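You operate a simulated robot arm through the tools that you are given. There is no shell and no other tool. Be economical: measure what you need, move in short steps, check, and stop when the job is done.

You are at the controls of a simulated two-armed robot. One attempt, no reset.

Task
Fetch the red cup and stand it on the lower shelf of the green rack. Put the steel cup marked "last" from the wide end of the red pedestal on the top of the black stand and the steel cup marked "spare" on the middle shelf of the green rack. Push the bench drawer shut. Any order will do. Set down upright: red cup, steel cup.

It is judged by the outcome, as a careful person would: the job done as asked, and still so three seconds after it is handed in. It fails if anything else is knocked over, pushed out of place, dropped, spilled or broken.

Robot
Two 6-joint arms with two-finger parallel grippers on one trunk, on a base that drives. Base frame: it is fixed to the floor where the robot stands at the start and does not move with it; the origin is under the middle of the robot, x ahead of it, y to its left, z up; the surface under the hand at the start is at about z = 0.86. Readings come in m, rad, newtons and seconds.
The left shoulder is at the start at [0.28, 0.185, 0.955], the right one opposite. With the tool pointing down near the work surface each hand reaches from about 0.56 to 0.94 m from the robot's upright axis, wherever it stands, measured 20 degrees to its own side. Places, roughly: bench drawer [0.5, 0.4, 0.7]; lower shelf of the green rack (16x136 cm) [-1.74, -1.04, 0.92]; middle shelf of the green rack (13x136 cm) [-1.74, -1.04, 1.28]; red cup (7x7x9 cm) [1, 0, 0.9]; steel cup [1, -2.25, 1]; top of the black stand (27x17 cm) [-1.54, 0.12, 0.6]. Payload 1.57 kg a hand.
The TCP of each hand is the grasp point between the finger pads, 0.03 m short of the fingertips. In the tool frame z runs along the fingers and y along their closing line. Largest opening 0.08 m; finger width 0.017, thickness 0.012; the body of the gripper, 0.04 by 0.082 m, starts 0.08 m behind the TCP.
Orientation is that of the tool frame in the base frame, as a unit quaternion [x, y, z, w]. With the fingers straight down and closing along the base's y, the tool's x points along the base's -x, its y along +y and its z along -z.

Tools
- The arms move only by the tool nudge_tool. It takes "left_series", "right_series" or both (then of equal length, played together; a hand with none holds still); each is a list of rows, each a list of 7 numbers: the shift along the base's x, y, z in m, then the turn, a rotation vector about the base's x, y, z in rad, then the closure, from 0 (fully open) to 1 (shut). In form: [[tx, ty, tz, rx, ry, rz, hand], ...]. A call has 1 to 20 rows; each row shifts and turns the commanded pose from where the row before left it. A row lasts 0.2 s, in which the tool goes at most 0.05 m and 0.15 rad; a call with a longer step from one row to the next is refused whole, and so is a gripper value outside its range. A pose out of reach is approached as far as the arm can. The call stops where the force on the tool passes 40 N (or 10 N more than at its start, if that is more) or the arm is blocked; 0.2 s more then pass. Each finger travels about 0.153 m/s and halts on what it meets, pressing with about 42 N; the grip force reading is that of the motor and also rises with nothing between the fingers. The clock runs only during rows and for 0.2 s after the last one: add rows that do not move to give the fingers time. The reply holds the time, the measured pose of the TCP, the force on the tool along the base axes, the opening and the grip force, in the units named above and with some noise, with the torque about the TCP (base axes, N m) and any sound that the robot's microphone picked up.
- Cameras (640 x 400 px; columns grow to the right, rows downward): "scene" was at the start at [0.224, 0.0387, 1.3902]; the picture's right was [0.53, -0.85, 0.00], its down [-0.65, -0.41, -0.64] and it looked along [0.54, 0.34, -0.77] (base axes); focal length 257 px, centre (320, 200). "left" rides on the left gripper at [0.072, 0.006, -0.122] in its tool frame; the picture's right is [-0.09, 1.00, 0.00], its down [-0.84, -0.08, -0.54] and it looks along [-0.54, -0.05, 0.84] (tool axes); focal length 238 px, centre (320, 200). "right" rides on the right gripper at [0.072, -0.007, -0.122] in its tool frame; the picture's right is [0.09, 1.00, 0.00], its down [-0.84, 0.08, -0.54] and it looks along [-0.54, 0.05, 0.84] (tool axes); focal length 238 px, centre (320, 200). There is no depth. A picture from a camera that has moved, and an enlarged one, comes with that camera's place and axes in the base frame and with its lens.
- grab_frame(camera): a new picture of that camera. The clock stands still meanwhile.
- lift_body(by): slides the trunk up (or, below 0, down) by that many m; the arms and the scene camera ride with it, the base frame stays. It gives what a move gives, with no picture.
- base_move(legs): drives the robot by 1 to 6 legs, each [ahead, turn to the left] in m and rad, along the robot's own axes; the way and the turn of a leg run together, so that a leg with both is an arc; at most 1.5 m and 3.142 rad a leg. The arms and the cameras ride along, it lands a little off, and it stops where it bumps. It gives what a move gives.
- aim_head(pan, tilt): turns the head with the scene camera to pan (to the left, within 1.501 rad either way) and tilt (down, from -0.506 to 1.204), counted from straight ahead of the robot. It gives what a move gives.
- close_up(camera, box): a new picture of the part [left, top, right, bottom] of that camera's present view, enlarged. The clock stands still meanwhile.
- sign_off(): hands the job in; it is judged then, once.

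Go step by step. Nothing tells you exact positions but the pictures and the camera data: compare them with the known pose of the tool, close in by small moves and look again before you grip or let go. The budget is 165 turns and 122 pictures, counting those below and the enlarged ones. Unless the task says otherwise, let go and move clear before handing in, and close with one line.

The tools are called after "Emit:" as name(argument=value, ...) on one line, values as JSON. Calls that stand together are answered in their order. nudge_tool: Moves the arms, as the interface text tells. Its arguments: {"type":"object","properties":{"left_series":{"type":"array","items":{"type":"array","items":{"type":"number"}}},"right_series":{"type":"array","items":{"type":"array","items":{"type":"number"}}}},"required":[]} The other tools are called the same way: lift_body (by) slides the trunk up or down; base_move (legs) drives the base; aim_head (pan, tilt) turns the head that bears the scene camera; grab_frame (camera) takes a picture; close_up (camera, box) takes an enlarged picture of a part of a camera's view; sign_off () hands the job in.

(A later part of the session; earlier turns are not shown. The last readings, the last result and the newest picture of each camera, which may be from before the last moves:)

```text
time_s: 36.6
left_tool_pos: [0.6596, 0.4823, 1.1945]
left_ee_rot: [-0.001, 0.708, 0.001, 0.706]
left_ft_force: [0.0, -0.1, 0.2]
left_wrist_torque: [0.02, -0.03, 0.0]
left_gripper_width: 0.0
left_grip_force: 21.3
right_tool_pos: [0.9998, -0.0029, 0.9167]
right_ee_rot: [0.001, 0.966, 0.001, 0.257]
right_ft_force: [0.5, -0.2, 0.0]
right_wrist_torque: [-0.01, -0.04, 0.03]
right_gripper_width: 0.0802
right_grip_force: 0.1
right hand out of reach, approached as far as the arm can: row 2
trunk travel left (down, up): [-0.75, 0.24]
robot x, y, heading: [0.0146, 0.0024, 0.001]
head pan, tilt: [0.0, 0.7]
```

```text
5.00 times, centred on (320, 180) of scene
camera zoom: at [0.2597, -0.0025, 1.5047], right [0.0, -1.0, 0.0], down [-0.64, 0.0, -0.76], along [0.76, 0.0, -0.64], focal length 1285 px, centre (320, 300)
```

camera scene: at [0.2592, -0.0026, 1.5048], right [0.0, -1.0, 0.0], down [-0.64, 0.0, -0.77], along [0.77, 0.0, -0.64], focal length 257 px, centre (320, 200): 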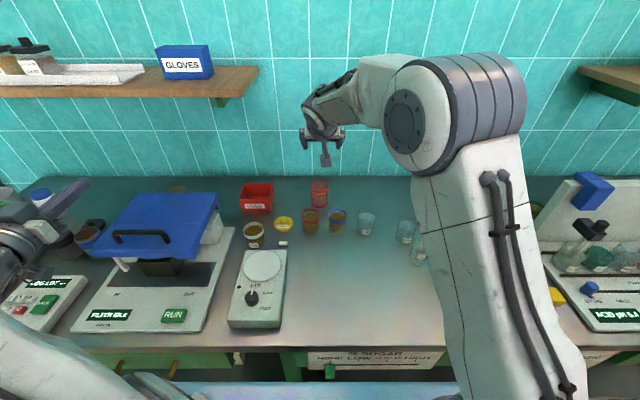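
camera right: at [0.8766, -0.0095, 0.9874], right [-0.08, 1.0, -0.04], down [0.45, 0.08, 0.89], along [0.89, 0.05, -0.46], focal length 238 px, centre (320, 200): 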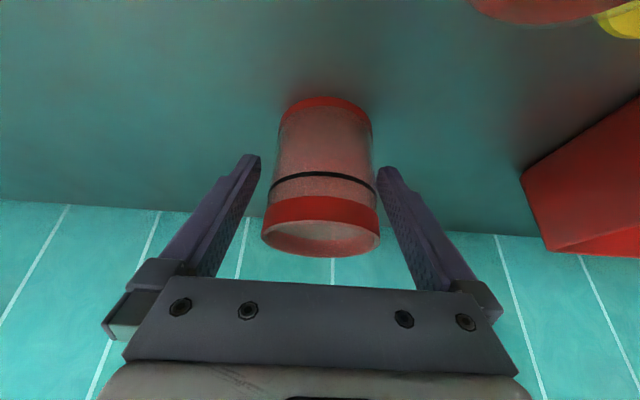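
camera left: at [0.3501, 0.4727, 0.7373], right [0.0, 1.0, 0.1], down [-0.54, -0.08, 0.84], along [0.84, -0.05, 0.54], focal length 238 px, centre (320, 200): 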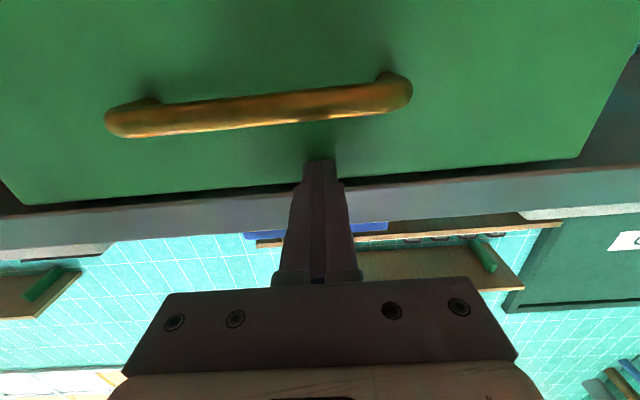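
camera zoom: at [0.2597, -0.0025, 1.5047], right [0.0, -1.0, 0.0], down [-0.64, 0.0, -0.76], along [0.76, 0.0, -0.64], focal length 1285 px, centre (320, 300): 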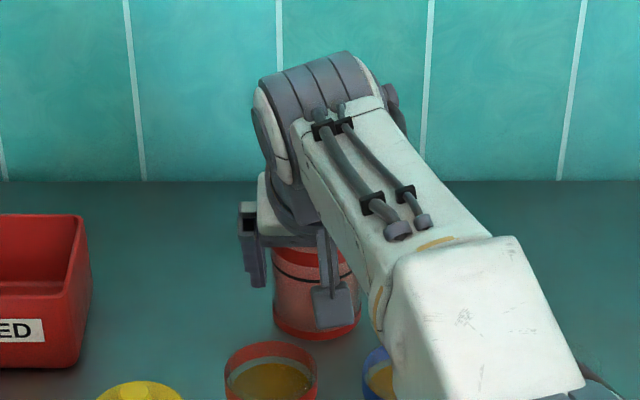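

The cup sits centred between the fingers. Close the grip.

Emit:
nudge_tool(right_series=[[0, 0, 0, 0, 0, 0, 1], [0, 0, 0, 0, 0, 0, 1], [0, 0, 0, 0, 0, 0, 1]])

Emit:
grab_frame(camera="right")

```text
time_s: 37.4
left_tool_pos: [0.6597, 0.4831, 1.1944]
left_ee_rot: [0.0, 0.709, 0.001, 0.705]
left_ft_force: [-0.5, -0.3, 0.3]
left_wrist_torque: [-0.02, 0.01, 0.0]
left_gripper_width: 0.0001
left_grip_force: 21.2
right_tool_pos: [1.001, -0.0036, 0.9171]
right_ee_rot: [0.002, 0.966, 0.0, 0.259]
right_ft_force: [0.5, -0.2, -0.7]
right_wrist_torque: [-0.01, -0.01, -0.03]
right_gripper_width: 0.0655
right_grip_force: 41.8
trunk travel left (down, up): [-0.75, 0.24]
robot x, y, heading: [0.0138, -0.0007, -0.004]
head pan, tilt: [0.0, 0.7]
```

```text
88 pictures are left
camera right: at [0.8766, -0.0094, 0.9877], right [-0.08, 1.0, -0.04], down [0.45, 0.07, 0.89], along [0.89, 0.05, -0.46], focal length 238 px, centre (320, 200)
```

right: 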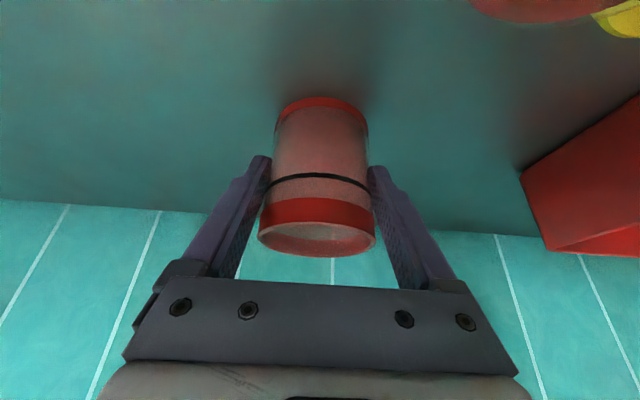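

Grip is firm (0.0655 m). Lift with the trunk, then draw the hand back.

Emit:
lift_body(by=0.15)

Emit:
nudge_tool(right_series=[[-0.03, -0.01, 0, 0, 0, 0, 1], [-0.03, -0.01, 0, 0, 0, 0, 1], [-0.03, -0.01, 0, 0, 0, 0, 1], [-0.03, -0.02, 0, 0, 0, 0, 1], [-0.03, -0.02, 0, 0, 0, 0, 1], [-0.03, -0.02, 0, 0, 0, 0, 1], [-0.03, -0.02, 0, 0, 0, 0, 1], [-0.03, -0.02, 0, 0, 0, 0, 1], [-0.03, -0.02, 0, 0, 0, 0, 1]])

Emit:
grab_frame(camera="scene")

```text
time_s: 39.1
left_tool_pos: [0.6597, 0.4827, 1.3443]
left_ee_rot: [0.001, 0.709, 0.0, 0.705]
left_ft_force: [0.0, 0.3, 0.8]
left_wrist_torque: [0.02, -0.02, -0.01]
left_gripper_width: 0.0001
left_grip_force: 21.4
right_tool_pos: [0.999, -0.0029, 1.0668]
right_ee_rot: [0.001, 0.966, 0.001, 0.258]
right_ft_force: [-0.3, -0.1, -0.5]
right_wrist_torque: [-0.01, 0.01, 0.0]
right_gripper_width: 0.0658
right_grip_force: 41.9
trunk travel left (down, up): [-0.9, 0.09]
robot x, y, heading: [0.0138, 0.0037, -0.0]
head pan, tilt: [0.0, 0.7]
```

```text
time_s: 41.1
left_tool_pos: [0.6597, 0.4816, 1.3437]
left_ee_rot: [0.001, 0.709, 0.0, 0.705]
left_ft_force: [-0.5, 0.0, -0.1]
left_wrist_torque: [-0.01, -0.01, -0.03]
left_gripper_width: 0.0
left_grip_force: 21.1
right_tool_pos: [0.7308, -0.1379, 1.069]
right_ee_rot: [0.003, 0.966, -0.004, 0.257]
right_ft_force: [0.2, 0.0, -0.4]
right_wrist_torque: [0.01, 0.0, 0.02]
right_gripper_width: 0.0651
right_grip_force: 42.3
right hand out of reach, approached as far as the arm can: row 9
trunk travel left (down, up): [-0.9, 0.09]
robot x, y, heading: [0.0145, -0.0014, -0.003]
head pan, tilt: [0.0, 0.7]
```

```text
87 pictures are left
camera scene: at [0.2597, -0.0026, 1.6547], right [0.0, -1.0, 0.0], down [-0.64, 0.0, -0.76], along [0.76, 0.0, -0.64], focal length 257 px, centre (320, 200)
```

scene: 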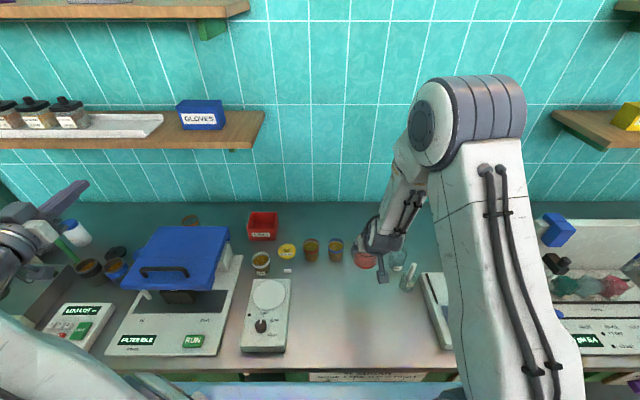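

Cup in hand. Back away from the bench and look for the rack and stand.

Emit:
base_move(legs=[[-0.55, 0]])

Emit:
aim_head(pan=-1.5, tilt=0.4)

Emit:
grab_frame(camera="scene")

```text
time_s: 44.3
left_tool_pos: [0.1177, 0.4828, 1.3435]
left_ee_rot: [0.002, 0.709, -0.001, 0.705]
left_ft_force: [-0.4, 0.6, 0.4]
left_wrist_torque: [0.03, -0.01, 0.0]
left_gripper_width: 0.0
left_grip_force: 20.8
right_tool_pos: [0.187, -0.1388, 1.0684]
right_ee_rot: [0.005, 0.966, -0.004, 0.257]
right_ft_force: [-0.1, 0.1, 0.1]
right_wrist_torque: [-0.02, 0.01, 0.01]
right_gripper_width: 0.0652
right_grip_force: 42.3
trunk travel left (down, up): [-0.9, 0.09]
robot x, y, heading: [-0.5281, 0.0042, -0.008]
head pan, tilt: [0.0, 0.7]
```

```text
time_s: 45.9
left_tool_pos: [0.1176, 0.4817, 1.3446]
left_ee_rot: [0.001, 0.709, -0.001, 0.705]
left_ft_force: [-1.4, 0.6, 0.0]
left_wrist_torque: [0.02, 0.0, 0.01]
left_gripper_width: 0.0
left_grip_force: 21.1
right_tool_pos: [0.1868, -0.1384, 1.0681]
right_ee_rot: [0.005, 0.966, -0.004, 0.257]
right_ft_force: [-0.6, 0.6, -0.3]
right_wrist_torque: [-0.02, 0.02, 0.02]
right_gripper_width: 0.0652
right_grip_force: 41.6
trunk travel left (down, up): [-0.9, 0.09]
robot x, y, heading: [-0.5289, -0.0, -0.009]
head pan, tilt: [-1.499, 0.4]
```

```text
86 pictures are left
camera scene: at [-0.363, -0.0927, 1.6816], right [-1.0, -0.07, 0.0], down [-0.03, 0.39, -0.92], along [0.06, -0.92, -0.39], focal length 257 px, centre (320, 200)
```

scene: 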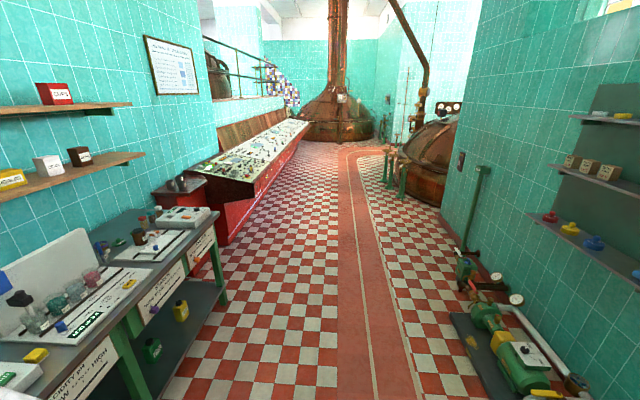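

I can see the red pedestal with steel cups beyond the bench's right end, and a rack at the right wall. Turn to face the rack.

Emit:
base_move(legs=[[0, -2.5]])

Emit:
aim_head(pan=0, tilt=0.4)

Emit:
grab_frame(camera="scene")

Emit:
aim_head(pan=-0.9, tilt=0.5)

Emit:
grab_frame(camera="scene")

```text
time_s: 52.2
left_tool_pos: [-0.7573, -0.7691, 1.3444]
left_ee_rot: [0.673, 0.223, -0.67, 0.222]
left_ft_force: [-0.8, -0.2, -1.2]
left_wrist_torque: [-0.02, -0.01, -0.04]
left_gripper_width: 0.0
left_grip_force: 21.3
right_tool_pos: [-1.1852, -0.3114, 1.0688]
right_ee_rot: [0.919, 0.3, -0.245, 0.077]
right_ft_force: [-0.3, -0.1, -0.1]
right_wrist_torque: [0.0, -0.04, 0.04]
right_gripper_width: 0.0655
right_grip_force: 42.0
trunk travel left (down, up): [-0.9, 0.09]
robot x, y, heading: [-0.5284, 0.0035, -2.507]
head pan, tilt: [-1.499, 0.4]
```

```text
time_s: 53.8
left_tool_pos: [-0.758, -0.7683, 1.3447]
left_ee_rot: [0.674, 0.222, -0.669, 0.221]
left_ft_force: [0.1, 0.5, 0.8]
left_wrist_torque: [-0.03, -0.01, 0.02]
left_gripper_width: 0.0
left_grip_force: 21.7
right_tool_pos: [-1.1858, -0.3121, 1.0686]
right_ee_rot: [0.919, 0.299, -0.245, 0.076]
right_ft_force: [-0.4, 0.2, 0.1]
right_wrist_torque: [0.0, -0.01, 0.01]
right_gripper_width: 0.0652
right_grip_force: 41.9
trunk travel left (down, up): [-0.9, 0.09]
robot x, y, heading: [-0.5282, -0.0001, -2.509]
head pan, tilt: [0.0, 0.4]
```

```text
85 pictures are left
camera scene: at [-0.7328, -0.1492, 1.6816], right [-0.59, 0.81, 0.0], down [0.31, 0.23, -0.92], along [-0.74, -0.55, -0.39], focal length 257 px, centre (320, 200)
```

scene: 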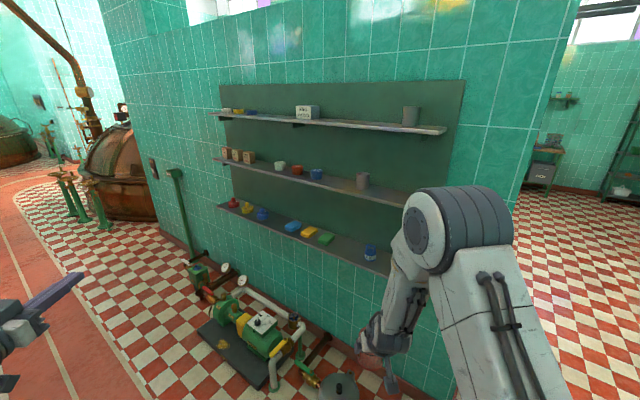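

```text
time_s: 55.0
left_tool_pos: [-0.7583, -0.7686, 1.3454]
left_ee_rot: [0.673, 0.222, -0.67, 0.222]
left_ft_force: [-1.3, 0.0, 0.2]
left_wrist_torque: [0.04, -0.02, -0.01]
left_gripper_width: 0.0001
left_grip_force: 21.6
right_tool_pos: [-1.1841, -0.3119, 1.0691]
right_ee_rot: [0.919, 0.3, -0.246, 0.077]
right_ft_force: [-0.1, -0.1, 0.0]
right_wrist_torque: [-0.02, -0.02, 0.0]
right_gripper_width: 0.0654
right_grip_force: 42.0
trunk travel left (down, up): [-0.9, 0.09]
robot x, y, heading: [-0.5256, 0.0006, -2.507]
head pan, tilt: [-0.901, 0.499]
```

```text
84 pictures are left
camera scene: at [-0.7459, -0.0704, 1.6725], right [0.26, 0.96, 0.0], down [0.46, -0.13, -0.88], along [-0.85, 0.23, -0.48], focal length 257 px, centre (320, 200)
```

scene: 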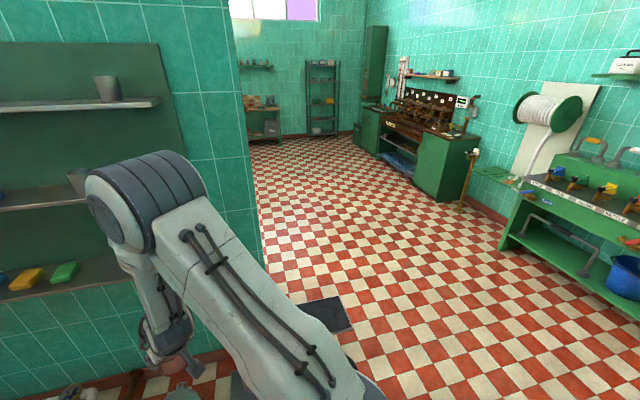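

The three wall shelves are the green rack; pumps stand on the floor beneath it (front at x≈-1.33). On the lower shelf there's a gap at y≈-0.71 between a green block and a blue cup. I'll drive in front of it.

Emit:
base_move(legs=[[0, 0.646], [0.887, 0], [0, -1.28]])

Emit:
aim_head(pan=-0.1, tilt=0.6)

Emit:
grab_frame(camera="scene")

```text
time_s: 64.5
left_tool_pos: [-1.4262, -1.3181, 1.3447]
left_ee_rot: [0.709, -0.001, -0.705, 0.0]
left_ft_force: [0.1, -0.1, 0.1]
left_wrist_torque: [-0.01, -0.04, 0.0]
left_gripper_width: 0.0
left_grip_force: 21.2
right_tool_pos: [-1.4949, -0.6975, 1.0702]
right_ee_rot: [0.966, -0.004, -0.258, -0.004]
right_ft_force: [0.3, -0.4, -0.5]
right_wrist_torque: [0.04, 0.03, -0.04]
right_gripper_width: 0.0651
right_grip_force: 41.8
trunk travel left (down, up): [-0.9, 0.09]
robot x, y, heading: [-0.7832, -0.8401, 3.131]
head pan, tilt: [-0.901, 0.499]
```

```text
time_s: 65.7
left_tool_pos: [-1.4266, -1.3168, 1.3444]
left_ee_rot: [0.709, -0.001, -0.705, 0.0]
left_ft_force: [0.7, 0.5, -0.3]
left_wrist_torque: [0.02, 0.03, 0.01]
left_gripper_width: 0.0
left_grip_force: 20.7
right_tool_pos: [-1.4968, -0.6971, 1.0695]
right_ee_rot: [0.966, -0.004, -0.257, -0.004]
right_ft_force: [0.3, -0.1, -0.9]
right_wrist_torque: [0.01, 0.02, -0.01]
right_gripper_width: 0.065
right_grip_force: 42.5
trunk travel left (down, up): [-0.9, 0.09]
robot x, y, heading: [-0.781, -0.8401, 3.143]
head pan, tilt: [-0.099, 0.6]
```

```text
83 pictures are left
camera scene: at [-1.0304, -0.8287, 1.6634], right [0.11, 0.99, 0.0], down [0.56, -0.06, -0.83], along [-0.82, 0.09, -0.56], focal length 257 px, centre (320, 200)
```

scene: 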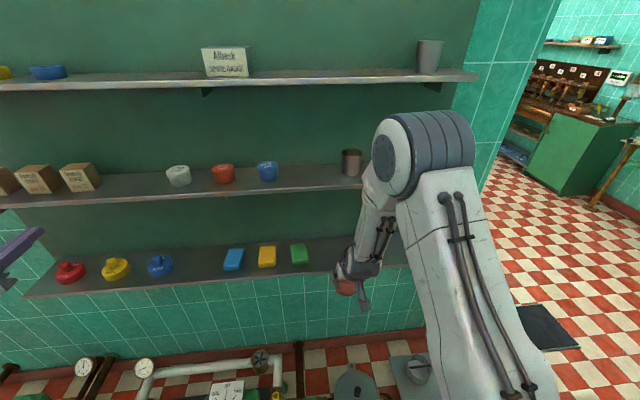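

Gap confirmed between the green block (y≈-0.83) and the blue cup (y≈-0.59). I'll lower the trunk a little and slide the cup in above the shelf.

Emit:
lift_body(by=-0.045)

Emit:
nudge_tool(right_series=[[-0.03, -0.003, 0, 0, 0, 0, 1], [-0.03, -0.003, 0, 0, 0, 0, 1], [-0.03, -0.003, 0, 0, 0, 0, 1], [-0.03, -0.003, 0, 0, 0, 0, 1], [0, 0, 0, 0, 0, 0, 1]])

Emit:
grab_frame(camera="right")

Emit:
grab_frame(camera="scene")

```text
time_s: 66.5
left_tool_pos: [-1.4264, -1.3186, 1.2994]
left_ee_rot: [0.709, -0.001, -0.705, 0.0]
left_ft_force: [-0.1, -1.0, 0.7]
left_wrist_torque: [0.01, -0.03, -0.01]
left_gripper_width: 0.0001
left_grip_force: 21.9
right_tool_pos: [-1.4955, -0.696, 1.0235]
right_ee_rot: [0.966, -0.004, -0.257, -0.004]
right_ft_force: [0.2, 0.3, -0.4]
right_wrist_torque: [0.02, 0.02, 0.01]
right_gripper_width: 0.0649
right_grip_force: 41.6
trunk travel left (down, up): [-0.855, 0.135]
robot x, y, heading: [-0.7788, -0.8365, 3.138]
head pan, tilt: [-0.099, 0.6]
```

```text
time_s: 67.7
left_tool_pos: [-1.4261, -1.3181, 1.299]
left_ee_rot: [0.709, 0.0, -0.705, 0.0]
left_ft_force: [-0.2, 0.1, 0.1]
left_wrist_torque: [0.01, -0.02, 0.02]
left_gripper_width: 0.0001
left_grip_force: 21.4
right_tool_pos: [-1.6171, -0.7087, 1.0229]
right_ee_rot: [0.966, -0.004, -0.257, -0.004]
right_ft_force: [0.7, 0.4, -0.6]
right_wrist_torque: [0.02, -0.01, 0.0]
right_gripper_width: 0.0651
right_grip_force: 42.3
trunk travel left (down, up): [-0.855, 0.135]
robot x, y, heading: [-0.7785, -0.8372, 3.135]
head pan, tilt: [-0.099, 0.6]
```

```text
82 pictures are left
camera right: at [-1.4943, -0.7036, 1.0937], right [0.07, -1.0, -0.05], down [-0.46, -0.08, 0.89], along [-0.89, -0.04, -0.46], focal length 238 px, centre (320, 200)
```

right: 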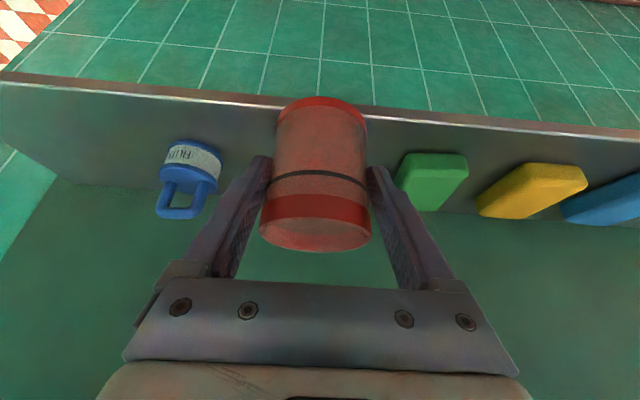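

```text
81 pictures are left
camera scene: at [-1.0306, -0.8288, 1.6183], right [0.11, 0.99, 0.0], down [0.56, -0.06, -0.82], along [-0.82, 0.09, -0.57], focal length 257 px, centre (320, 200)
```

scene: 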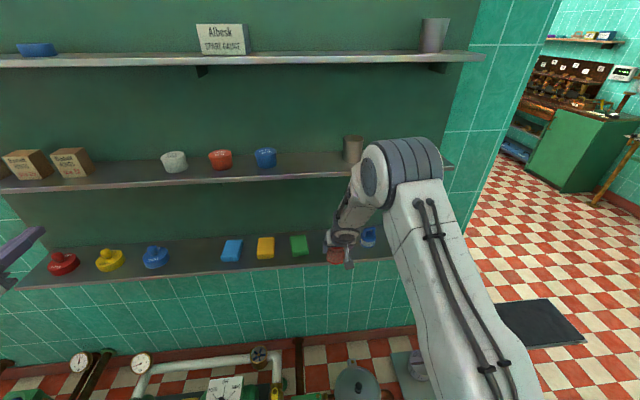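

Good clearance on both sides. Slide in to x≈-1.715, then lower until contact.

Emit:
nudge_tool(right_series=[[-0.03, 0.001, 0, 0, 0, 0, 1], [-0.03, 0.001, 0, 0, 0, 0, 1], [-0.03, 0.001, 0, 0, 0, 0, 1], [-0.008, 0.001, 0, 0, 0, 0, 1], [0, 0, -0.015, 0, 0, 0, 1], [0, 0, -0.01, 0, 0, 0, 1], [0, 0, 0, 0, 0, 0, 1]])

Emit:
grab_frame(camera="right")

Emit:
close_up(camera="scene", box=[240, 130, 480, 280])

```text
time_s: 69.3
left_tool_pos: [-1.4264, -1.318, 1.2996]
left_ee_rot: [0.709, -0.001, -0.706, 0.0]
left_ft_force: [-1.3, -0.4, -0.3]
left_wrist_torque: [-0.02, 0.0, 0.02]
left_gripper_width: 0.0
left_grip_force: 21.2
right_tool_pos: [-1.7143, -0.704, 0.9983]
right_ee_rot: [0.966, -0.005, -0.257, -0.004]
right_ft_force: [0.7, -0.1, -1.3]
right_wrist_torque: [-0.03, 0.01, -0.01]
right_gripper_width: 0.0653
right_grip_force: 42.7
trunk travel left (down, up): [-0.855, 0.135]
robot x, y, heading: [-0.7795, -0.8392, 3.132]
head pan, tilt: [-0.099, 0.6]
```

```text
80 pictures are left
camera right: at [-1.591, -0.6998, 1.0688], right [0.07, -1.0, -0.05], down [-0.46, -0.08, 0.89], along [-0.89, -0.04, -0.46], focal length 238 px, centre (320, 200)
```

right: 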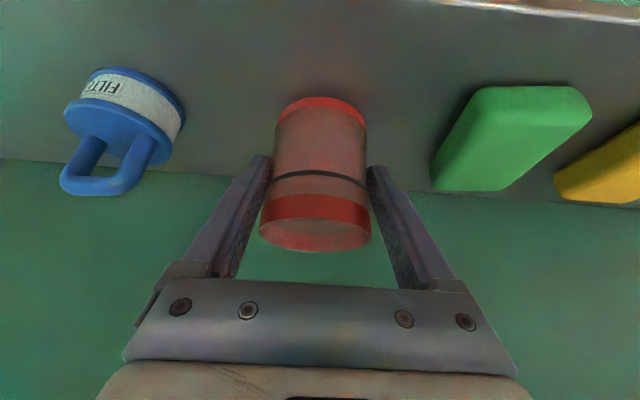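

```text
2.67 times, centred on (360, 205) of scene
camera zoom: at [-1.0305, -0.8288, 1.6183], right [0.11, 0.99, 0.0], down [0.56, -0.06, -0.82], along [-0.82, 0.09, -0.57], focal length 685 px, centre (213, 187)
```

zoom: 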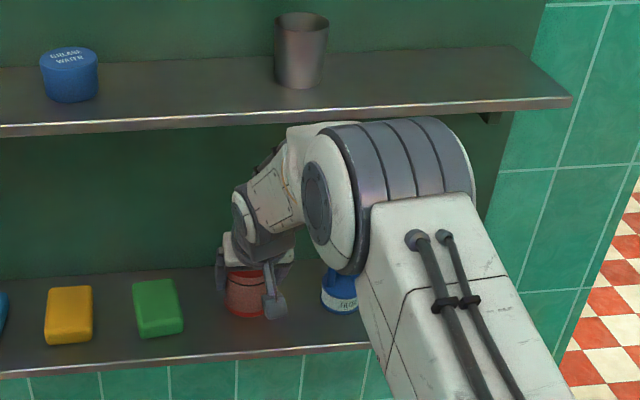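

Cup is over the shelf, clear of neighbours. Lower in small steps until the force shows contact.

Emit:
nudge_tool(right_series=[[0, 0, -0.006, 0, 0, 0, 1], [0, 0, -0.005, 0, 0, 0, 1], [0, 0, -0.004, 0, 0, 0, 1], [0, 0, -0.003, 0, 0, 0, 1], [0, 0, 0, 0, 0, 0, 1]])

Emit:
grab_frame(camera="right")

```text
time_s: 70.5
left_tool_pos: [-1.4249, -1.3177, 1.3006]
left_ee_rot: [0.709, -0.001, -0.705, 0.0]
left_ft_force: [-1.1, -0.1, -0.7]
left_wrist_torque: [0.02, 0.03, -0.01]
left_gripper_width: 0.0001
left_grip_force: 22.0
right_tool_pos: [-1.7159, -0.7046, 0.9883]
right_ee_rot: [0.965, -0.005, -0.263, -0.003]
right_ft_force: [3.1, 3.4, 32.1]
right_wrist_torque: [-0.45, 0.59, 0.1]
right_gripper_width: 0.065
right_grip_force: 42.5
trunk travel left (down, up): [-0.855, 0.135]
robot x, y, heading: [-0.7791, -0.8378, 3.134]
head pan, tilt: [-0.099, 0.6]
```

```text
78 pictures are left
camera right: at [-1.592, -0.701, 1.0564], right [0.07, -1.0, -0.05], down [-0.45, -0.08, 0.89], along [-0.89, -0.04, -0.45], focal length 238 px, centre (320, 200)
```

right: 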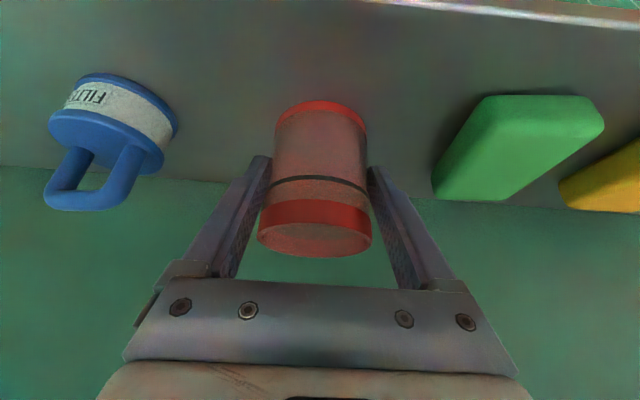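

The cup has touched down (32 N). Ease up slightly, then open.

Emit:
nudge_tool(right_series=[[0, 0, 0.006, 0, 0, 0, 1], [0, 0, 0, 0, 0, 0, 1]])

```text
time_s: 71.1
left_tool_pos: [-1.4255, -1.3182, 1.2993]
left_ee_rot: [0.709, -0.002, -0.705, -0.001]
left_ft_force: [0.0, 0.2, 0.1]
left_wrist_torque: [-0.02, 0.03, -0.02]
left_gripper_width: 0.0002
left_grip_force: 21.2
right_tool_pos: [-1.7144, -0.7067, 0.9879]
right_ee_rot: [0.966, -0.004, -0.259, -0.005]
right_ft_force: [-4.7, -2.1, 13.9]
right_wrist_torque: [-0.35, 0.84, -0.04]
right_gripper_width: 0.0648
right_grip_force: 42.4
trunk travel left (down, up): [-0.855, 0.135]
robot x, y, heading: [-0.7824, -0.8394, 3.133]
head pan, tilt: [-0.099, 0.6]
```

Emit:
nudge_tool(right_series=[[0, 0, 0, 0, 0, 0, 0.5], [0, 0, 0, 0, 0, 0, 0], [0, 0, 0, 0, 0, 0, 0]])

Emit:
grab_frame(camera="right")

```text
time_s: 71.9
left_tool_pos: [-1.4262, -1.3188, 1.3007]
left_ee_rot: [0.71, 0.0, -0.705, 0.0]
left_ft_force: [-0.6, 0.6, 0.5]
left_wrist_torque: [-0.01, 0.02, 0.0]
left_gripper_width: 0.0
left_grip_force: 21.6
right_tool_pos: [-1.7117, -0.7047, 0.9863]
right_ee_rot: [0.967, -0.006, -0.256, -0.006]
right_ft_force: [0.3, -0.6, 0.1]
right_wrist_torque: [0.01, -0.03, 0.01]
right_gripper_width: 0.0799
right_grip_force: 0.1
trunk travel left (down, up): [-0.855, 0.135]
robot x, y, heading: [-0.7798, -0.8373, 3.136]
head pan, tilt: [-0.099, 0.6]
```

```text
77 pictures are left
camera right: at [-1.5902, -0.7, 1.0567], right [0.07, -1.0, -0.05], down [-0.46, -0.08, 0.88], along [-0.89, -0.04, -0.46], focal length 238 px, centre (320, 200)
```

right: 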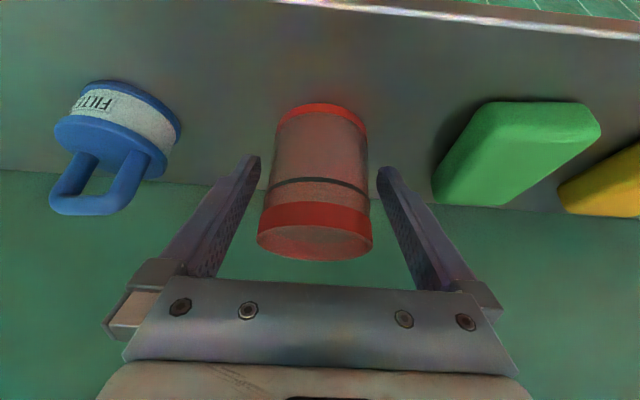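

Cup stands free. Retreat up and back.

Emit:
nudge_tool(right_series=[[0.02, 0, 0.03, 0, 0, 0, 0], [0.03, 0, 0.03, 0, 0, 0, 0], [0.03, 0, 0.02, 0, 0, 0, 0], [0.04, 0, 0, 0, 0, 0, 0], [0.04, 0, 0, 0, 0, 0, 0], [0.04, 0, 0, 0, 0, 0, 0]])

Emit:
grab_frame(camera="right")

Emit:
grab_frame(camera="scene")

```text
time_s: 73.3
left_tool_pos: [-1.4265, -1.3187, 1.2992]
left_ee_rot: [0.709, 0.0, -0.705, 0.0]
left_ft_force: [0.2, 0.5, -0.5]
left_wrist_torque: [0.0, -0.02, -0.04]
left_gripper_width: 0.0
left_grip_force: 21.2
right_tool_pos: [-1.5147, -0.7041, 1.0664]
right_ee_rot: [0.967, -0.027, -0.255, -0.003]
right_ft_force: [-0.6, -1.2, -0.2]
right_wrist_torque: [0.12, -0.06, 0.03]
right_gripper_width: 0.08
right_grip_force: 0.1
trunk travel left (down, up): [-0.855, 0.135]
robot x, y, heading: [-0.7789, -0.8401, 3.133]
head pan, tilt: [-0.099, 0.6]
```

```text
76 pictures are left
camera right: at [-1.3918, -0.704, 1.1372], right [0.03, -1.0, -0.04], down [-0.46, -0.05, 0.88], along [-0.89, -0.01, -0.47], focal length 238 px, centre (320, 200)
```

right: 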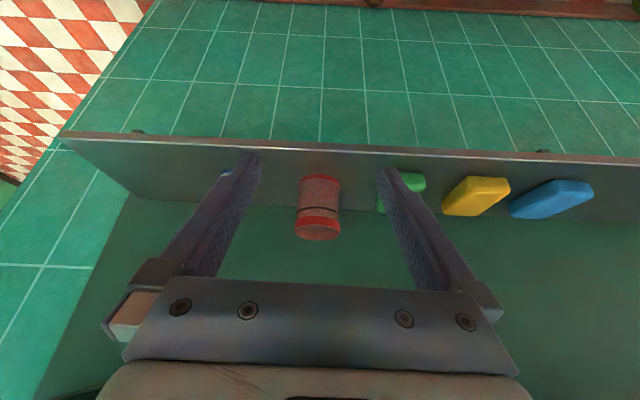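

```text
75 pictures are left
camera scene: at [-1.0305, -0.8288, 1.6184], right [0.11, 0.99, 0.0], down [0.56, -0.06, -0.82], along [-0.82, 0.09, -0.57], focal length 257 px, centre (320, 200)
```

scene: 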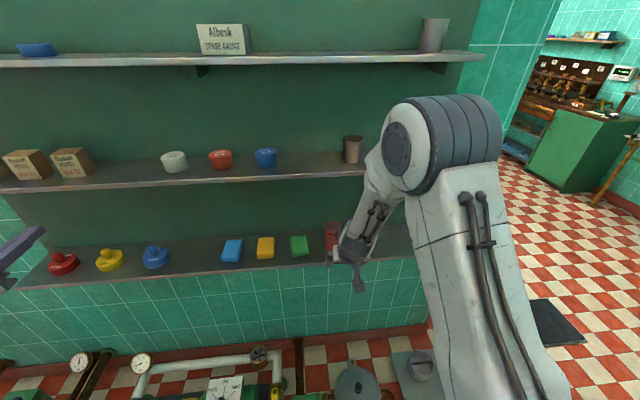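

The red cup stands on the lower shelf. Next: drive to the red pedestal with the steel cups.

Emit:
base_move(legs=[[-0.15, 0], [0, 1.886], [1.426, 0], [0, 1.264]])

Emit:
aim_head(pan=0, tilt=0.5)

Emit:
grab_frame(camera="scene")

```text
time_s: 89.2
left_tool_pos: [0.4735, -1.6962, 1.2995]
left_ee_rot: [-0.013, 0.709, 0.013, 0.705]
left_ft_force: [0.9, 0.0, -0.4]
left_wrist_torque: [0.02, 0.0, 0.03]
left_gripper_width: 0.0001
left_grip_force: 21.4
right_tool_pos: [0.588, -2.3054, 1.066]
right_ee_rot: [-0.014, 0.966, 0.001, 0.258]
right_ft_force: [-0.4, -0.3, -0.4]
right_wrist_torque: [-0.01, -0.01, 0.0]
right_gripper_width: 0.0802
right_grip_force: 0.0
trunk travel left (down, up): [-0.855, 0.135]
robot x, y, heading: [-0.1521, -2.1998, 0.035]
head pan, tilt: [-0.099, 0.6]
```

```text
time_s: 89.9
left_tool_pos: [0.4747, -1.6974, 1.2997]
left_ee_rot: [-0.014, 0.709, 0.015, 0.705]
left_ft_force: [-0.4, -0.3, -0.6]
left_wrist_torque: [0.01, 0.02, -0.03]
left_gripper_width: 0.0
left_grip_force: 21.3
right_tool_pos: [0.5878, -2.3041, 1.0663]
right_ee_rot: [-0.014, 0.966, 0.001, 0.257]
right_ft_force: [0.8, 1.7, 0.2]
right_wrist_torque: [0.03, 0.01, 0.0]
right_gripper_width: 0.0798
right_grip_force: 0.0
trunk travel left (down, up): [-0.855, 0.135]
robot x, y, heading: [-0.1505, -2.1988, 0.032]
head pan, tilt: [0.0, 0.499]
```

```text
74 pictures are left
camera scene: at [0.0982, -2.1946, 1.6274], right [0.03, -1.0, 0.0], down [-0.48, -0.02, -0.88], along [0.88, 0.03, -0.48], focal length 257 px, centre (320, 200)
```

scene: 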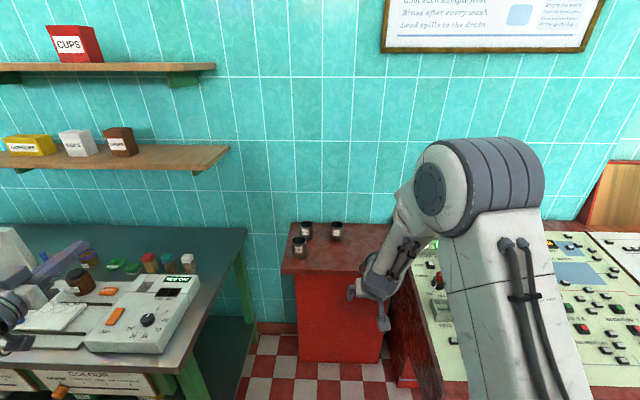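

Three steel cups stand on the pedestal's left part. Let me zoom in to read them and the pedestal's shape.

Emit:
close_up(camera="scene", box=[265, 205, 425, 305])

Emit:
close_up(camera="scene", box=[285, 215, 349, 255])

```text
4.00 times, centred on (345, 255) of scene
camera zoom: at [0.0982, -2.1946, 1.6274], right [0.03, -1.0, 0.0], down [-0.48, -0.02, -0.88], along [0.88, 0.03, -0.48], focal length 1028 px, centre (220, -20)
```

zoom: 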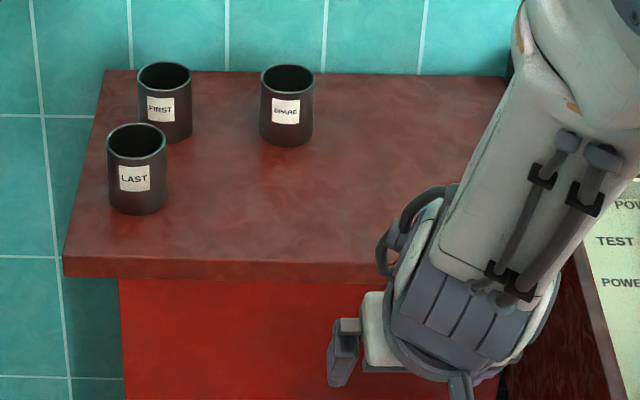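

```text
10.00 times, centred on (317, 235) of scene
camera zoom: at [0.0982, -2.1946, 1.6274], right [0.03, -1.0, 0.0], down [-0.48, -0.02, -0.88], along [0.88, 0.03, -0.48], focal length 2570 px, centre (350, -150)
```

zoom: 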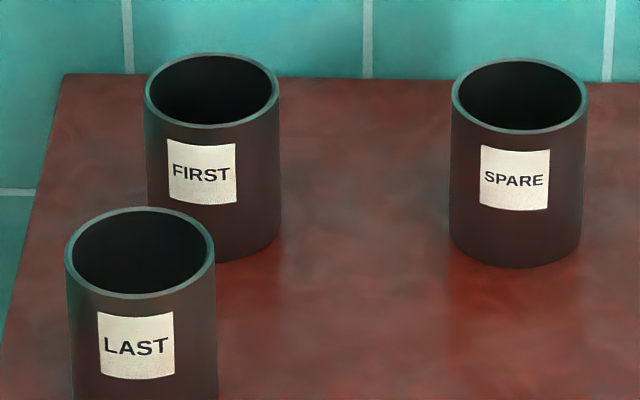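

"LAST", "FIRST" and "SPARE" are readable. The pedestal's right part is hidden by the arm; I'll move the arm aside to see the whole top.

Emit:
nudge_tool(right_series=[[0, -0.03, 0.03, 0, 0, 0, 0], [0, -0.04, 0.03, 0, 0, 0, 0], [0, -0.04, 0.03, 0, 0, 0, 0], [0, -0.04, 0.03, 0, 0, 0, 0], [0, -0.04, 0.03, 0, 0, 0, 0], [0, -0.04, 0.03, 0, 0, 0, 0], [0, -0.04, 0.03, 0, 0, 0, 0]])

Emit:
grab_frame(camera="scene")

```text
time_s: 91.5
left_tool_pos: [0.4745, -1.6962, 1.2999]
left_ee_rot: [-0.013, 0.709, 0.013, 0.705]
left_ft_force: [0.8, 0.3, 0.0]
left_wrist_torque: [0.01, 0.01, 0.02]
left_gripper_width: 0.0
left_grip_force: 21.4
right_tool_pos: [0.5894, -2.5583, 1.2667]
right_ee_rot: [-0.014, 0.966, 0.0, 0.257]
right_ft_force: [-0.4, 0.3, 0.3]
right_wrist_torque: [0.05, 0.02, 0.0]
right_gripper_width: 0.0802
right_grip_force: 0.0
right hand out of reach, approached as far as the arm can: row 2
trunk travel left (down, up): [-0.855, 0.135]
robot x, y, heading: [-0.1491, -2.2015, 0.034]
head pan, tilt: [0.0, 0.499]
```

```text
71 pictures are left
camera scene: at [0.0982, -2.1946, 1.6274], right [0.03, -1.0, 0.0], down [-0.48, -0.02, -0.88], along [0.88, 0.03, -0.48], focal length 257 px, centre (320, 200)
```

scene: 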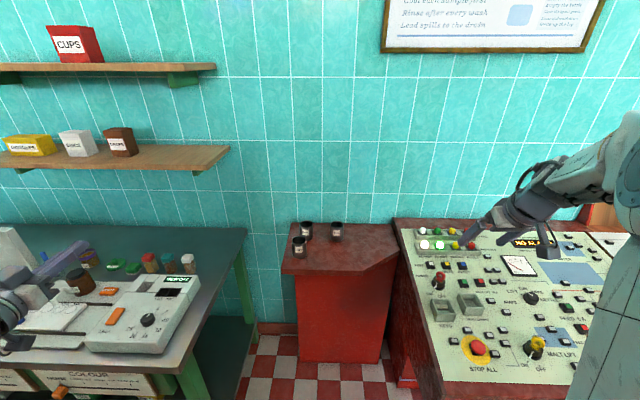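

The pedestal is wide at its left end, where LAST stands. I'll drive up closer so both hands can reach: left for LAST (≈0.94,-2.08), right for SPARE (≈1.06,-2.24).

Emit:
base_move(legs=[[0, -0.034], [0.27, 0]])

Emit:
nudge_tool(right_series=[[0, 0.04, 0, 0, 0, 0, 0], [0, 0.04, -0.01, 0, 0, 0, 0], [0, 0.04, -0.01, 0, 0, 0, 0], [0, 0.04, -0.01, 0, 0, 0, 0], [0, 0.04, -0.01, 0, 0, 0, 0], [0, 0.04, -0.01, 0, 0, 0, 0], [0, 0.04, -0.01, 0, 0, 0, 0], [0, 0.03, -0.01, 0, 0, 0, 0]])

Emit:
grab_frame(camera="right")

Emit:
grab_frame(camera="scene")

```text
time_s: 93.8
left_tool_pos: [0.7587, -1.7151, 1.3002]
left_ee_rot: [-0.003, 0.709, 0.004, 0.705]
left_ft_force: [0.3, 0.5, 0.5]
left_wrist_torque: [-0.03, 0.01, -0.05]
left_gripper_width: 0.0
left_grip_force: 21.1
right_tool_pos: [0.848, -2.5813, 1.2662]
right_ee_rot: [0.001, 0.966, -0.003, 0.257]
right_ft_force: [0.1, -0.6, 0.6]
right_wrist_torque: [0.03, -0.03, -0.02]
right_gripper_width: 0.08
right_grip_force: 0.1
trunk travel left (down, up): [-0.855, 0.135]
robot x, y, heading: [0.1214, -2.2, -0.001]
head pan, tilt: [0.0, 0.499]
```

```text
time_s: 95.5
left_tool_pos: [0.76, -1.7151, 1.2998]
left_ee_rot: [-0.002, 0.709, 0.002, 0.706]
left_ft_force: [-0.1, 0.1, 0.0]
left_wrist_torque: [-0.02, -0.03, 0.05]
left_gripper_width: 0.0
left_grip_force: 21.2
right_tool_pos: [0.834, -2.3439, 1.1685]
right_ee_rot: [0.014, 0.957, 0.039, 0.286]
right_ft_force: [-0.4, 0.0, 0.6]
right_wrist_torque: [0.04, 0.0, -0.01]
right_gripper_width: 0.0798
right_grip_force: 0.1
right hand out of reach, approached as far as the arm can: row 3, 4, 5, 6, 7, 8
trunk travel left (down, up): [-0.855, 0.135]
robot x, y, heading: [0.1192, -2.2024, -0.001]
head pan, tilt: [0.0, 0.499]
```

```text
70 pictures are left
camera right: at [0.707, -2.3549, 1.2319], right [-0.07, 1.0, 0.03], down [0.4, 0.0, 0.92], along [0.91, 0.08, -0.4], focal length 238 px, centre (320, 200)
```

right: 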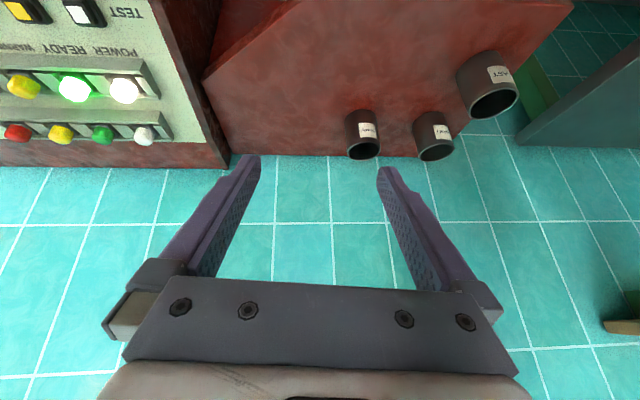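

```text
69 pictures are left
camera scene: at [0.3687, -2.2023, 1.6275], right [0.0, -1.0, 0.0], down [-0.48, 0.0, -0.88], along [0.88, 0.0, -0.48], focal length 257 px, centre (320, 200)
```

scene: 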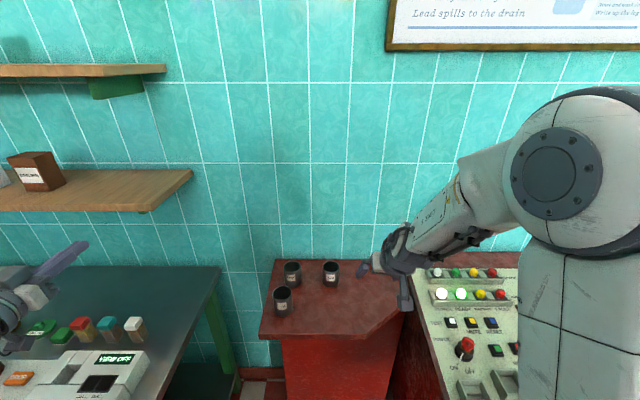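

Triangulated SPARE rim: (1.069, -2.239, 0.969); pedestal top ≈0.90. Move the right hand above it.

Emit:
nudge_tool(right_series=[[0.045, 0.015, 0, 0, 0, 0, 0], [0.045, 0.015, 0, 0, 0, 0, 0], [0.04, 0.015, -0.015, 0, 0, 0, 0], [0.04, 0.015, -0.025, 0, 0, 0, 0], [0.03, 0.015, -0.025, 0, 0, 0, 0], [0.03, 0.015, -0.025, 0, 0, 0, 0], [0, 0.015, -0.02, 0, 0, 0, 0], [0, 0, 0, 0, 0, 0, 0]])

Emit:
grab_frame(camera="right")

```text
time_s: 97.3
left_tool_pos: [0.7604, -1.7148, 1.3002]
left_ee_rot: [-0.002, 0.709, 0.003, 0.705]
left_ft_force: [0.1, 0.7, -0.2]
left_wrist_torque: [-0.01, -0.03, -0.04]
left_gripper_width: 0.0
left_grip_force: 22.0
right_tool_pos: [1.0416, -2.3041, 1.0307]
right_ee_rot: [0.01, 0.956, 0.06, 0.287]
right_ft_force: [-0.2, 0.2, -0.2]
right_wrist_torque: [0.0, 0.01, 0.0]
right_gripper_width: 0.0802
right_grip_force: 0.0
right hand out of reach, approached as far as the arm can: row 1, 2, 3, 4, 5, 6, 7
trunk travel left (down, up): [-0.855, 0.135]
robot x, y, heading: [0.1174, -2.1992, -0.0]
head pan, tilt: [0.0, 0.499]
```

```text
68 pictures are left
camera right: at [0.9139, -2.3205, 1.0933], right [-0.09, 0.99, 0.07], down [0.4, -0.03, 0.92], along [0.91, 0.11, -0.39], focal length 238 px, centre (320, 200)
```

right: 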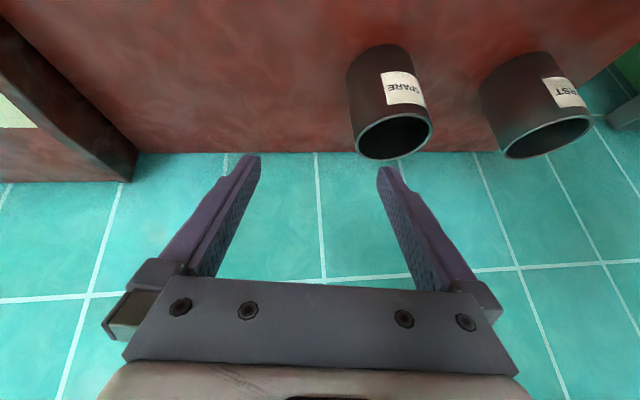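

The hand has drifted slightly in orientation near a limit. I'll correct the tilt and see if it then follows.

Emit:
nudge_tool(right_series=[[-0.01, 0, 0.02, -0.06, 0.03, -0.006, 0], [-0.01, 0, 0.02, -0.06, 0.03, -0.006, 0], [0, 0.01, 0, 0, 0, 0, 0], [0, 0.02, 0, 0, 0, 0, 0], [0, 0, 0, 0, 0, 0, 0]])

```text
time_s: 98.5
left_tool_pos: [0.7607, -1.7153, 1.2995]
left_ee_rot: [-0.002, 0.709, 0.003, 0.705]
left_ft_force: [0.8, -0.6, 0.5]
left_wrist_torque: [-0.03, 0.01, 0.03]
left_gripper_width: 0.0
left_grip_force: 21.0
right_tool_pos: [0.9903, -2.3073, 1.0475]
right_ee_rot: [0.01, 0.961, 0.049, 0.272]
right_ft_force: [0.3, -0.7, -0.7]
right_wrist_torque: [0.03, 0.0, 0.01]
right_gripper_width: 0.0798
right_grip_force: 0.1
right hand out of reach, approached as far as the arm can: row 1, 2, 3, 4
trunk travel left (down, up): [-0.855, 0.135]
robot x, y, heading: [0.1161, -2.2025, 0.004]
head pan, tilt: [0.0, 0.499]
```

Emit:
nudge_tool(right_series=[[0, -0.04, 0.02, 0, 0, 0, 0], [0, -0.04, 0.02, 0, 0, 0, 0], [-0.02, -0.03, 0.02, 0, 0, 0, 0], [0, 0, 0, 0, 0, 0, 0]])

Emit:
grab_frame(camera="scene")

```text
time_s: 99.5
left_tool_pos: [0.7602, -1.715, 1.3]
left_ee_rot: [-0.001, 0.709, 0.002, 0.706]
left_ft_force: [0.2, -0.4, 0.4]
left_wrist_torque: [-0.03, 0.01, -0.02]
left_gripper_width: 0.0001
left_grip_force: 21.3
right_tool_pos: [0.9723, -2.4192, 1.1065]
right_ee_rot: [0.015, 0.961, 0.048, 0.272]
right_ft_force: [0.0, -0.4, -0.4]
right_wrist_torque: [0.03, 0.01, -0.03]
right_gripper_width: 0.08
right_grip_force: 0.0
trunk travel left (down, up): [-0.855, 0.135]
robot x, y, heading: [0.1182, -2.2016, 0.006]
head pan, tilt: [0.0, 0.499]
```

```text
67 pictures are left
camera scene: at [0.3685, -2.2023, 1.6275], right [0.0, -1.0, 0.0], down [-0.48, 0.0, -0.88], along [0.88, 0.0, -0.48], focal length 257 px, centre (320, 200)
```

scene: 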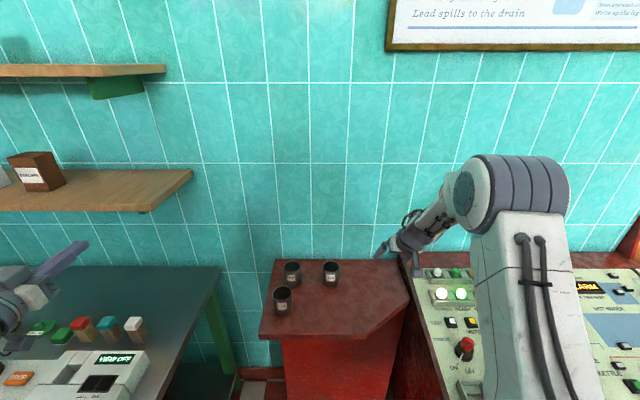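

Here it is reachable. Fix the orientation here, then approach again.

Emit:
nudge_tool(right_series=[[0, 0, 0, -0.05, 0.014, 0.002, 0], [0, 0, 0, -0.05, 0.014, 0.002, 0], [0, 0.02, 0, 0, 0, 0, 0], [0, 0.02, 0, 0, 0, 0, 0], [0, 0.02, 0, 0, 0, 0, 0], [0, 0.02, 0, 0, 0, 0, 0], [0, 0.02, 0, 0, 0, 0, 0], [0, 0, 0, 0, 0, 0, 0]])

```text
time_s: 101.3
left_tool_pos: [0.7602, -1.7155, 1.2991]
left_ee_rot: [-0.001, 0.709, 0.001, 0.706]
left_ft_force: [-0.9, 0.2, -1.2]
left_wrist_torque: [0.01, 0.02, -0.01]
left_gripper_width: 0.0
left_grip_force: 21.2
right_tool_pos: [0.9871, -2.367, 1.1155]
right_ee_rot: [0.015, 0.946, -0.023, 0.322]
right_ft_force: [0.4, -0.7, 0.4]
right_wrist_torque: [0.01, -0.03, 0.0]
right_gripper_width: 0.0802
right_grip_force: 0.0
right hand out of reach, approached as far as the arm can: row 2, 3, 4, 5, 6, 7
trunk travel left (down, up): [-0.855, 0.135]
robot x, y, heading: [0.116, -2.2005, 0.005]
head pan, tilt: [0.0, 0.499]
```

The wrist seems wound toward a joint limit since the sideways detour. I'll go back to the outer point, restore orientation, and retrace the earlier path in.

Emit:
nudge_tool(right_series=[[-0.01, -0.03, 0.02, 0, 0, 0, 0], [-0.02, -0.03, 0.02, 0, 0, 0, 0], [-0.02, -0.03, 0.02, 0, 0, 0, 0], [-0.02, -0.03, 0.02, 0.018, 0.066, 0.02, 0], [-0.02, -0.03, 0.02, 0.018, 0.066, 0.02, 0], [-0.02, -0.03, 0.02, 0, 0, 0, 0], [-0.02, -0.03, 0.02, 0, 0, 0, 0], [0, 0, 0, 0, 0, 0, 0]])

Emit:
grab_frame(camera="scene")

```text
time_s: 103.2
left_tool_pos: [0.7594, -1.7152, 1.2998]
left_ee_rot: [-0.002, 0.709, 0.003, 0.705]
left_ft_force: [0.7, -0.4, -0.1]
left_wrist_torque: [0.02, 0.02, -0.02]
left_gripper_width: 0.0
left_grip_force: 21.4
right_tool_pos: [0.859, -2.577, 1.2591]
right_ee_rot: [0.0, 0.966, 0.0, 0.26]
right_ft_force: [0.0, -0.7, 0.0]
right_wrist_torque: [0.01, -0.01, -0.03]
right_gripper_width: 0.0797
right_grip_force: 0.0
trunk travel left (down, up): [-0.855, 0.135]
robot x, y, heading: [0.1169, -2.1976, 0.001]
head pan, tilt: [0.0, 0.499]
```

```text
66 pictures are left
camera scene: at [0.3685, -2.2023, 1.6275], right [0.0, -1.0, 0.0], down [-0.48, 0.0, -0.88], along [0.88, 0.0, -0.48], focal length 257 px, centre (320, 200)
```

scene: 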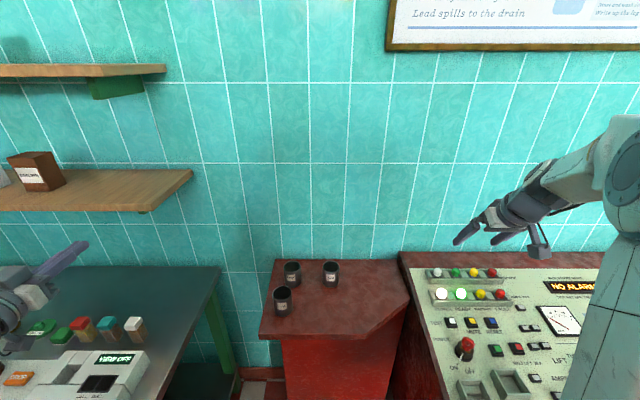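

Emit:
nudge_tool(right_series=[[-0.005, 0.04, -0.028, 0, 0, 0, 0], [-0.005, 0.04, -0.028, 0, 0, 0, 0], [0, 0.04, -0.028, 0, 0, 0, 0], [0, 0.04, -0.028, 0, 0, 0, 0], [0, 0.04, -0.028, 0, 0, 0, 0], [0, 0.04, -0.028, 0, 0, 0, 0], [0, 0.03, -0.025, 0, 0, 0, 0], [0, 0, 0, 0, 0, 0, 0]])

```text
time_s: 105.0
left_tool_pos: [0.7604, -1.7159, 1.2975]
left_ee_rot: [-0.001, 0.709, 0.002, 0.705]
left_ft_force: [0.1, -0.4, -0.7]
left_wrist_torque: [0.01, 0.0, -0.03]
left_gripper_width: 0.0
left_grip_force: 21.0
right_tool_pos: [0.8486, -2.3066, 1.0647]
right_ee_rot: [0.001, 0.966, -0.001, 0.26]
right_ft_force: [0.0, 0.7, 0.1]
right_wrist_torque: [-0.02, 0.0, -0.01]
right_gripper_width: 0.0799
right_grip_force: 0.1
right hand out of reach, approached as far as the arm can: row 5
trunk travel left (down, up): [-0.855, 0.135]
robot x, y, heading: [0.1226, -2.2012, -0.002]
head pan, tilt: [0.0, 0.499]
```

Back on track with clean orientation. Now forward over SPARE.

Emit:
nudge_tool(right_series=[[0.04, 0, 0, 0, 0, 0, 0], [0.04, 0.01, 0, 0, 0, 0, 0], [0.04, 0.015, 0, 0, 0, 0, 0], [0.04, 0.015, 0, 0, 0, 0, 0], [0.035, 0.015, 0, 0, 0, 0, 0], [0.02, 0.013, -0.015, 0, 0, 0, 0], [0, 0, 0, 0, 0, 0, 0]])

Emit:
grab_frame(camera="right")

```text
time_s: 106.5
left_tool_pos: [0.7603, -1.7149, 1.2992]
left_ee_rot: [-0.002, 0.708, 0.003, 0.706]
left_ft_force: [0.5, 0.3, -0.2]
left_wrist_torque: [0.01, -0.02, 0.01]
left_gripper_width: 0.0
left_grip_force: 21.8
right_tool_pos: [1.0638, -2.2429, 1.0498]
right_ee_rot: [0.0, 0.966, -0.001, 0.26]
right_ft_force: [0.4, -0.1, 0.1]
right_wrist_torque: [0.02, 0.03, 0.01]
right_gripper_width: 0.08
right_grip_force: 0.1
trunk travel left (down, up): [-0.855, 0.135]
robot x, y, heading: [0.1188, -2.1995, 0.004]
head pan, tilt: [0.0, 0.499]
```

```text
65 pictures are left
camera right: at [0.9405, -2.2489, 1.1206], right [-0.08, 1.0, -0.05], down [0.45, 0.08, 0.89], along [0.89, 0.05, -0.46], focal length 238 px, centre (320, 200)
```

right: 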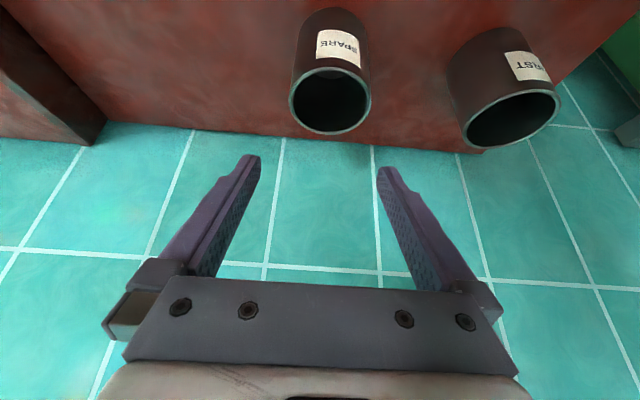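

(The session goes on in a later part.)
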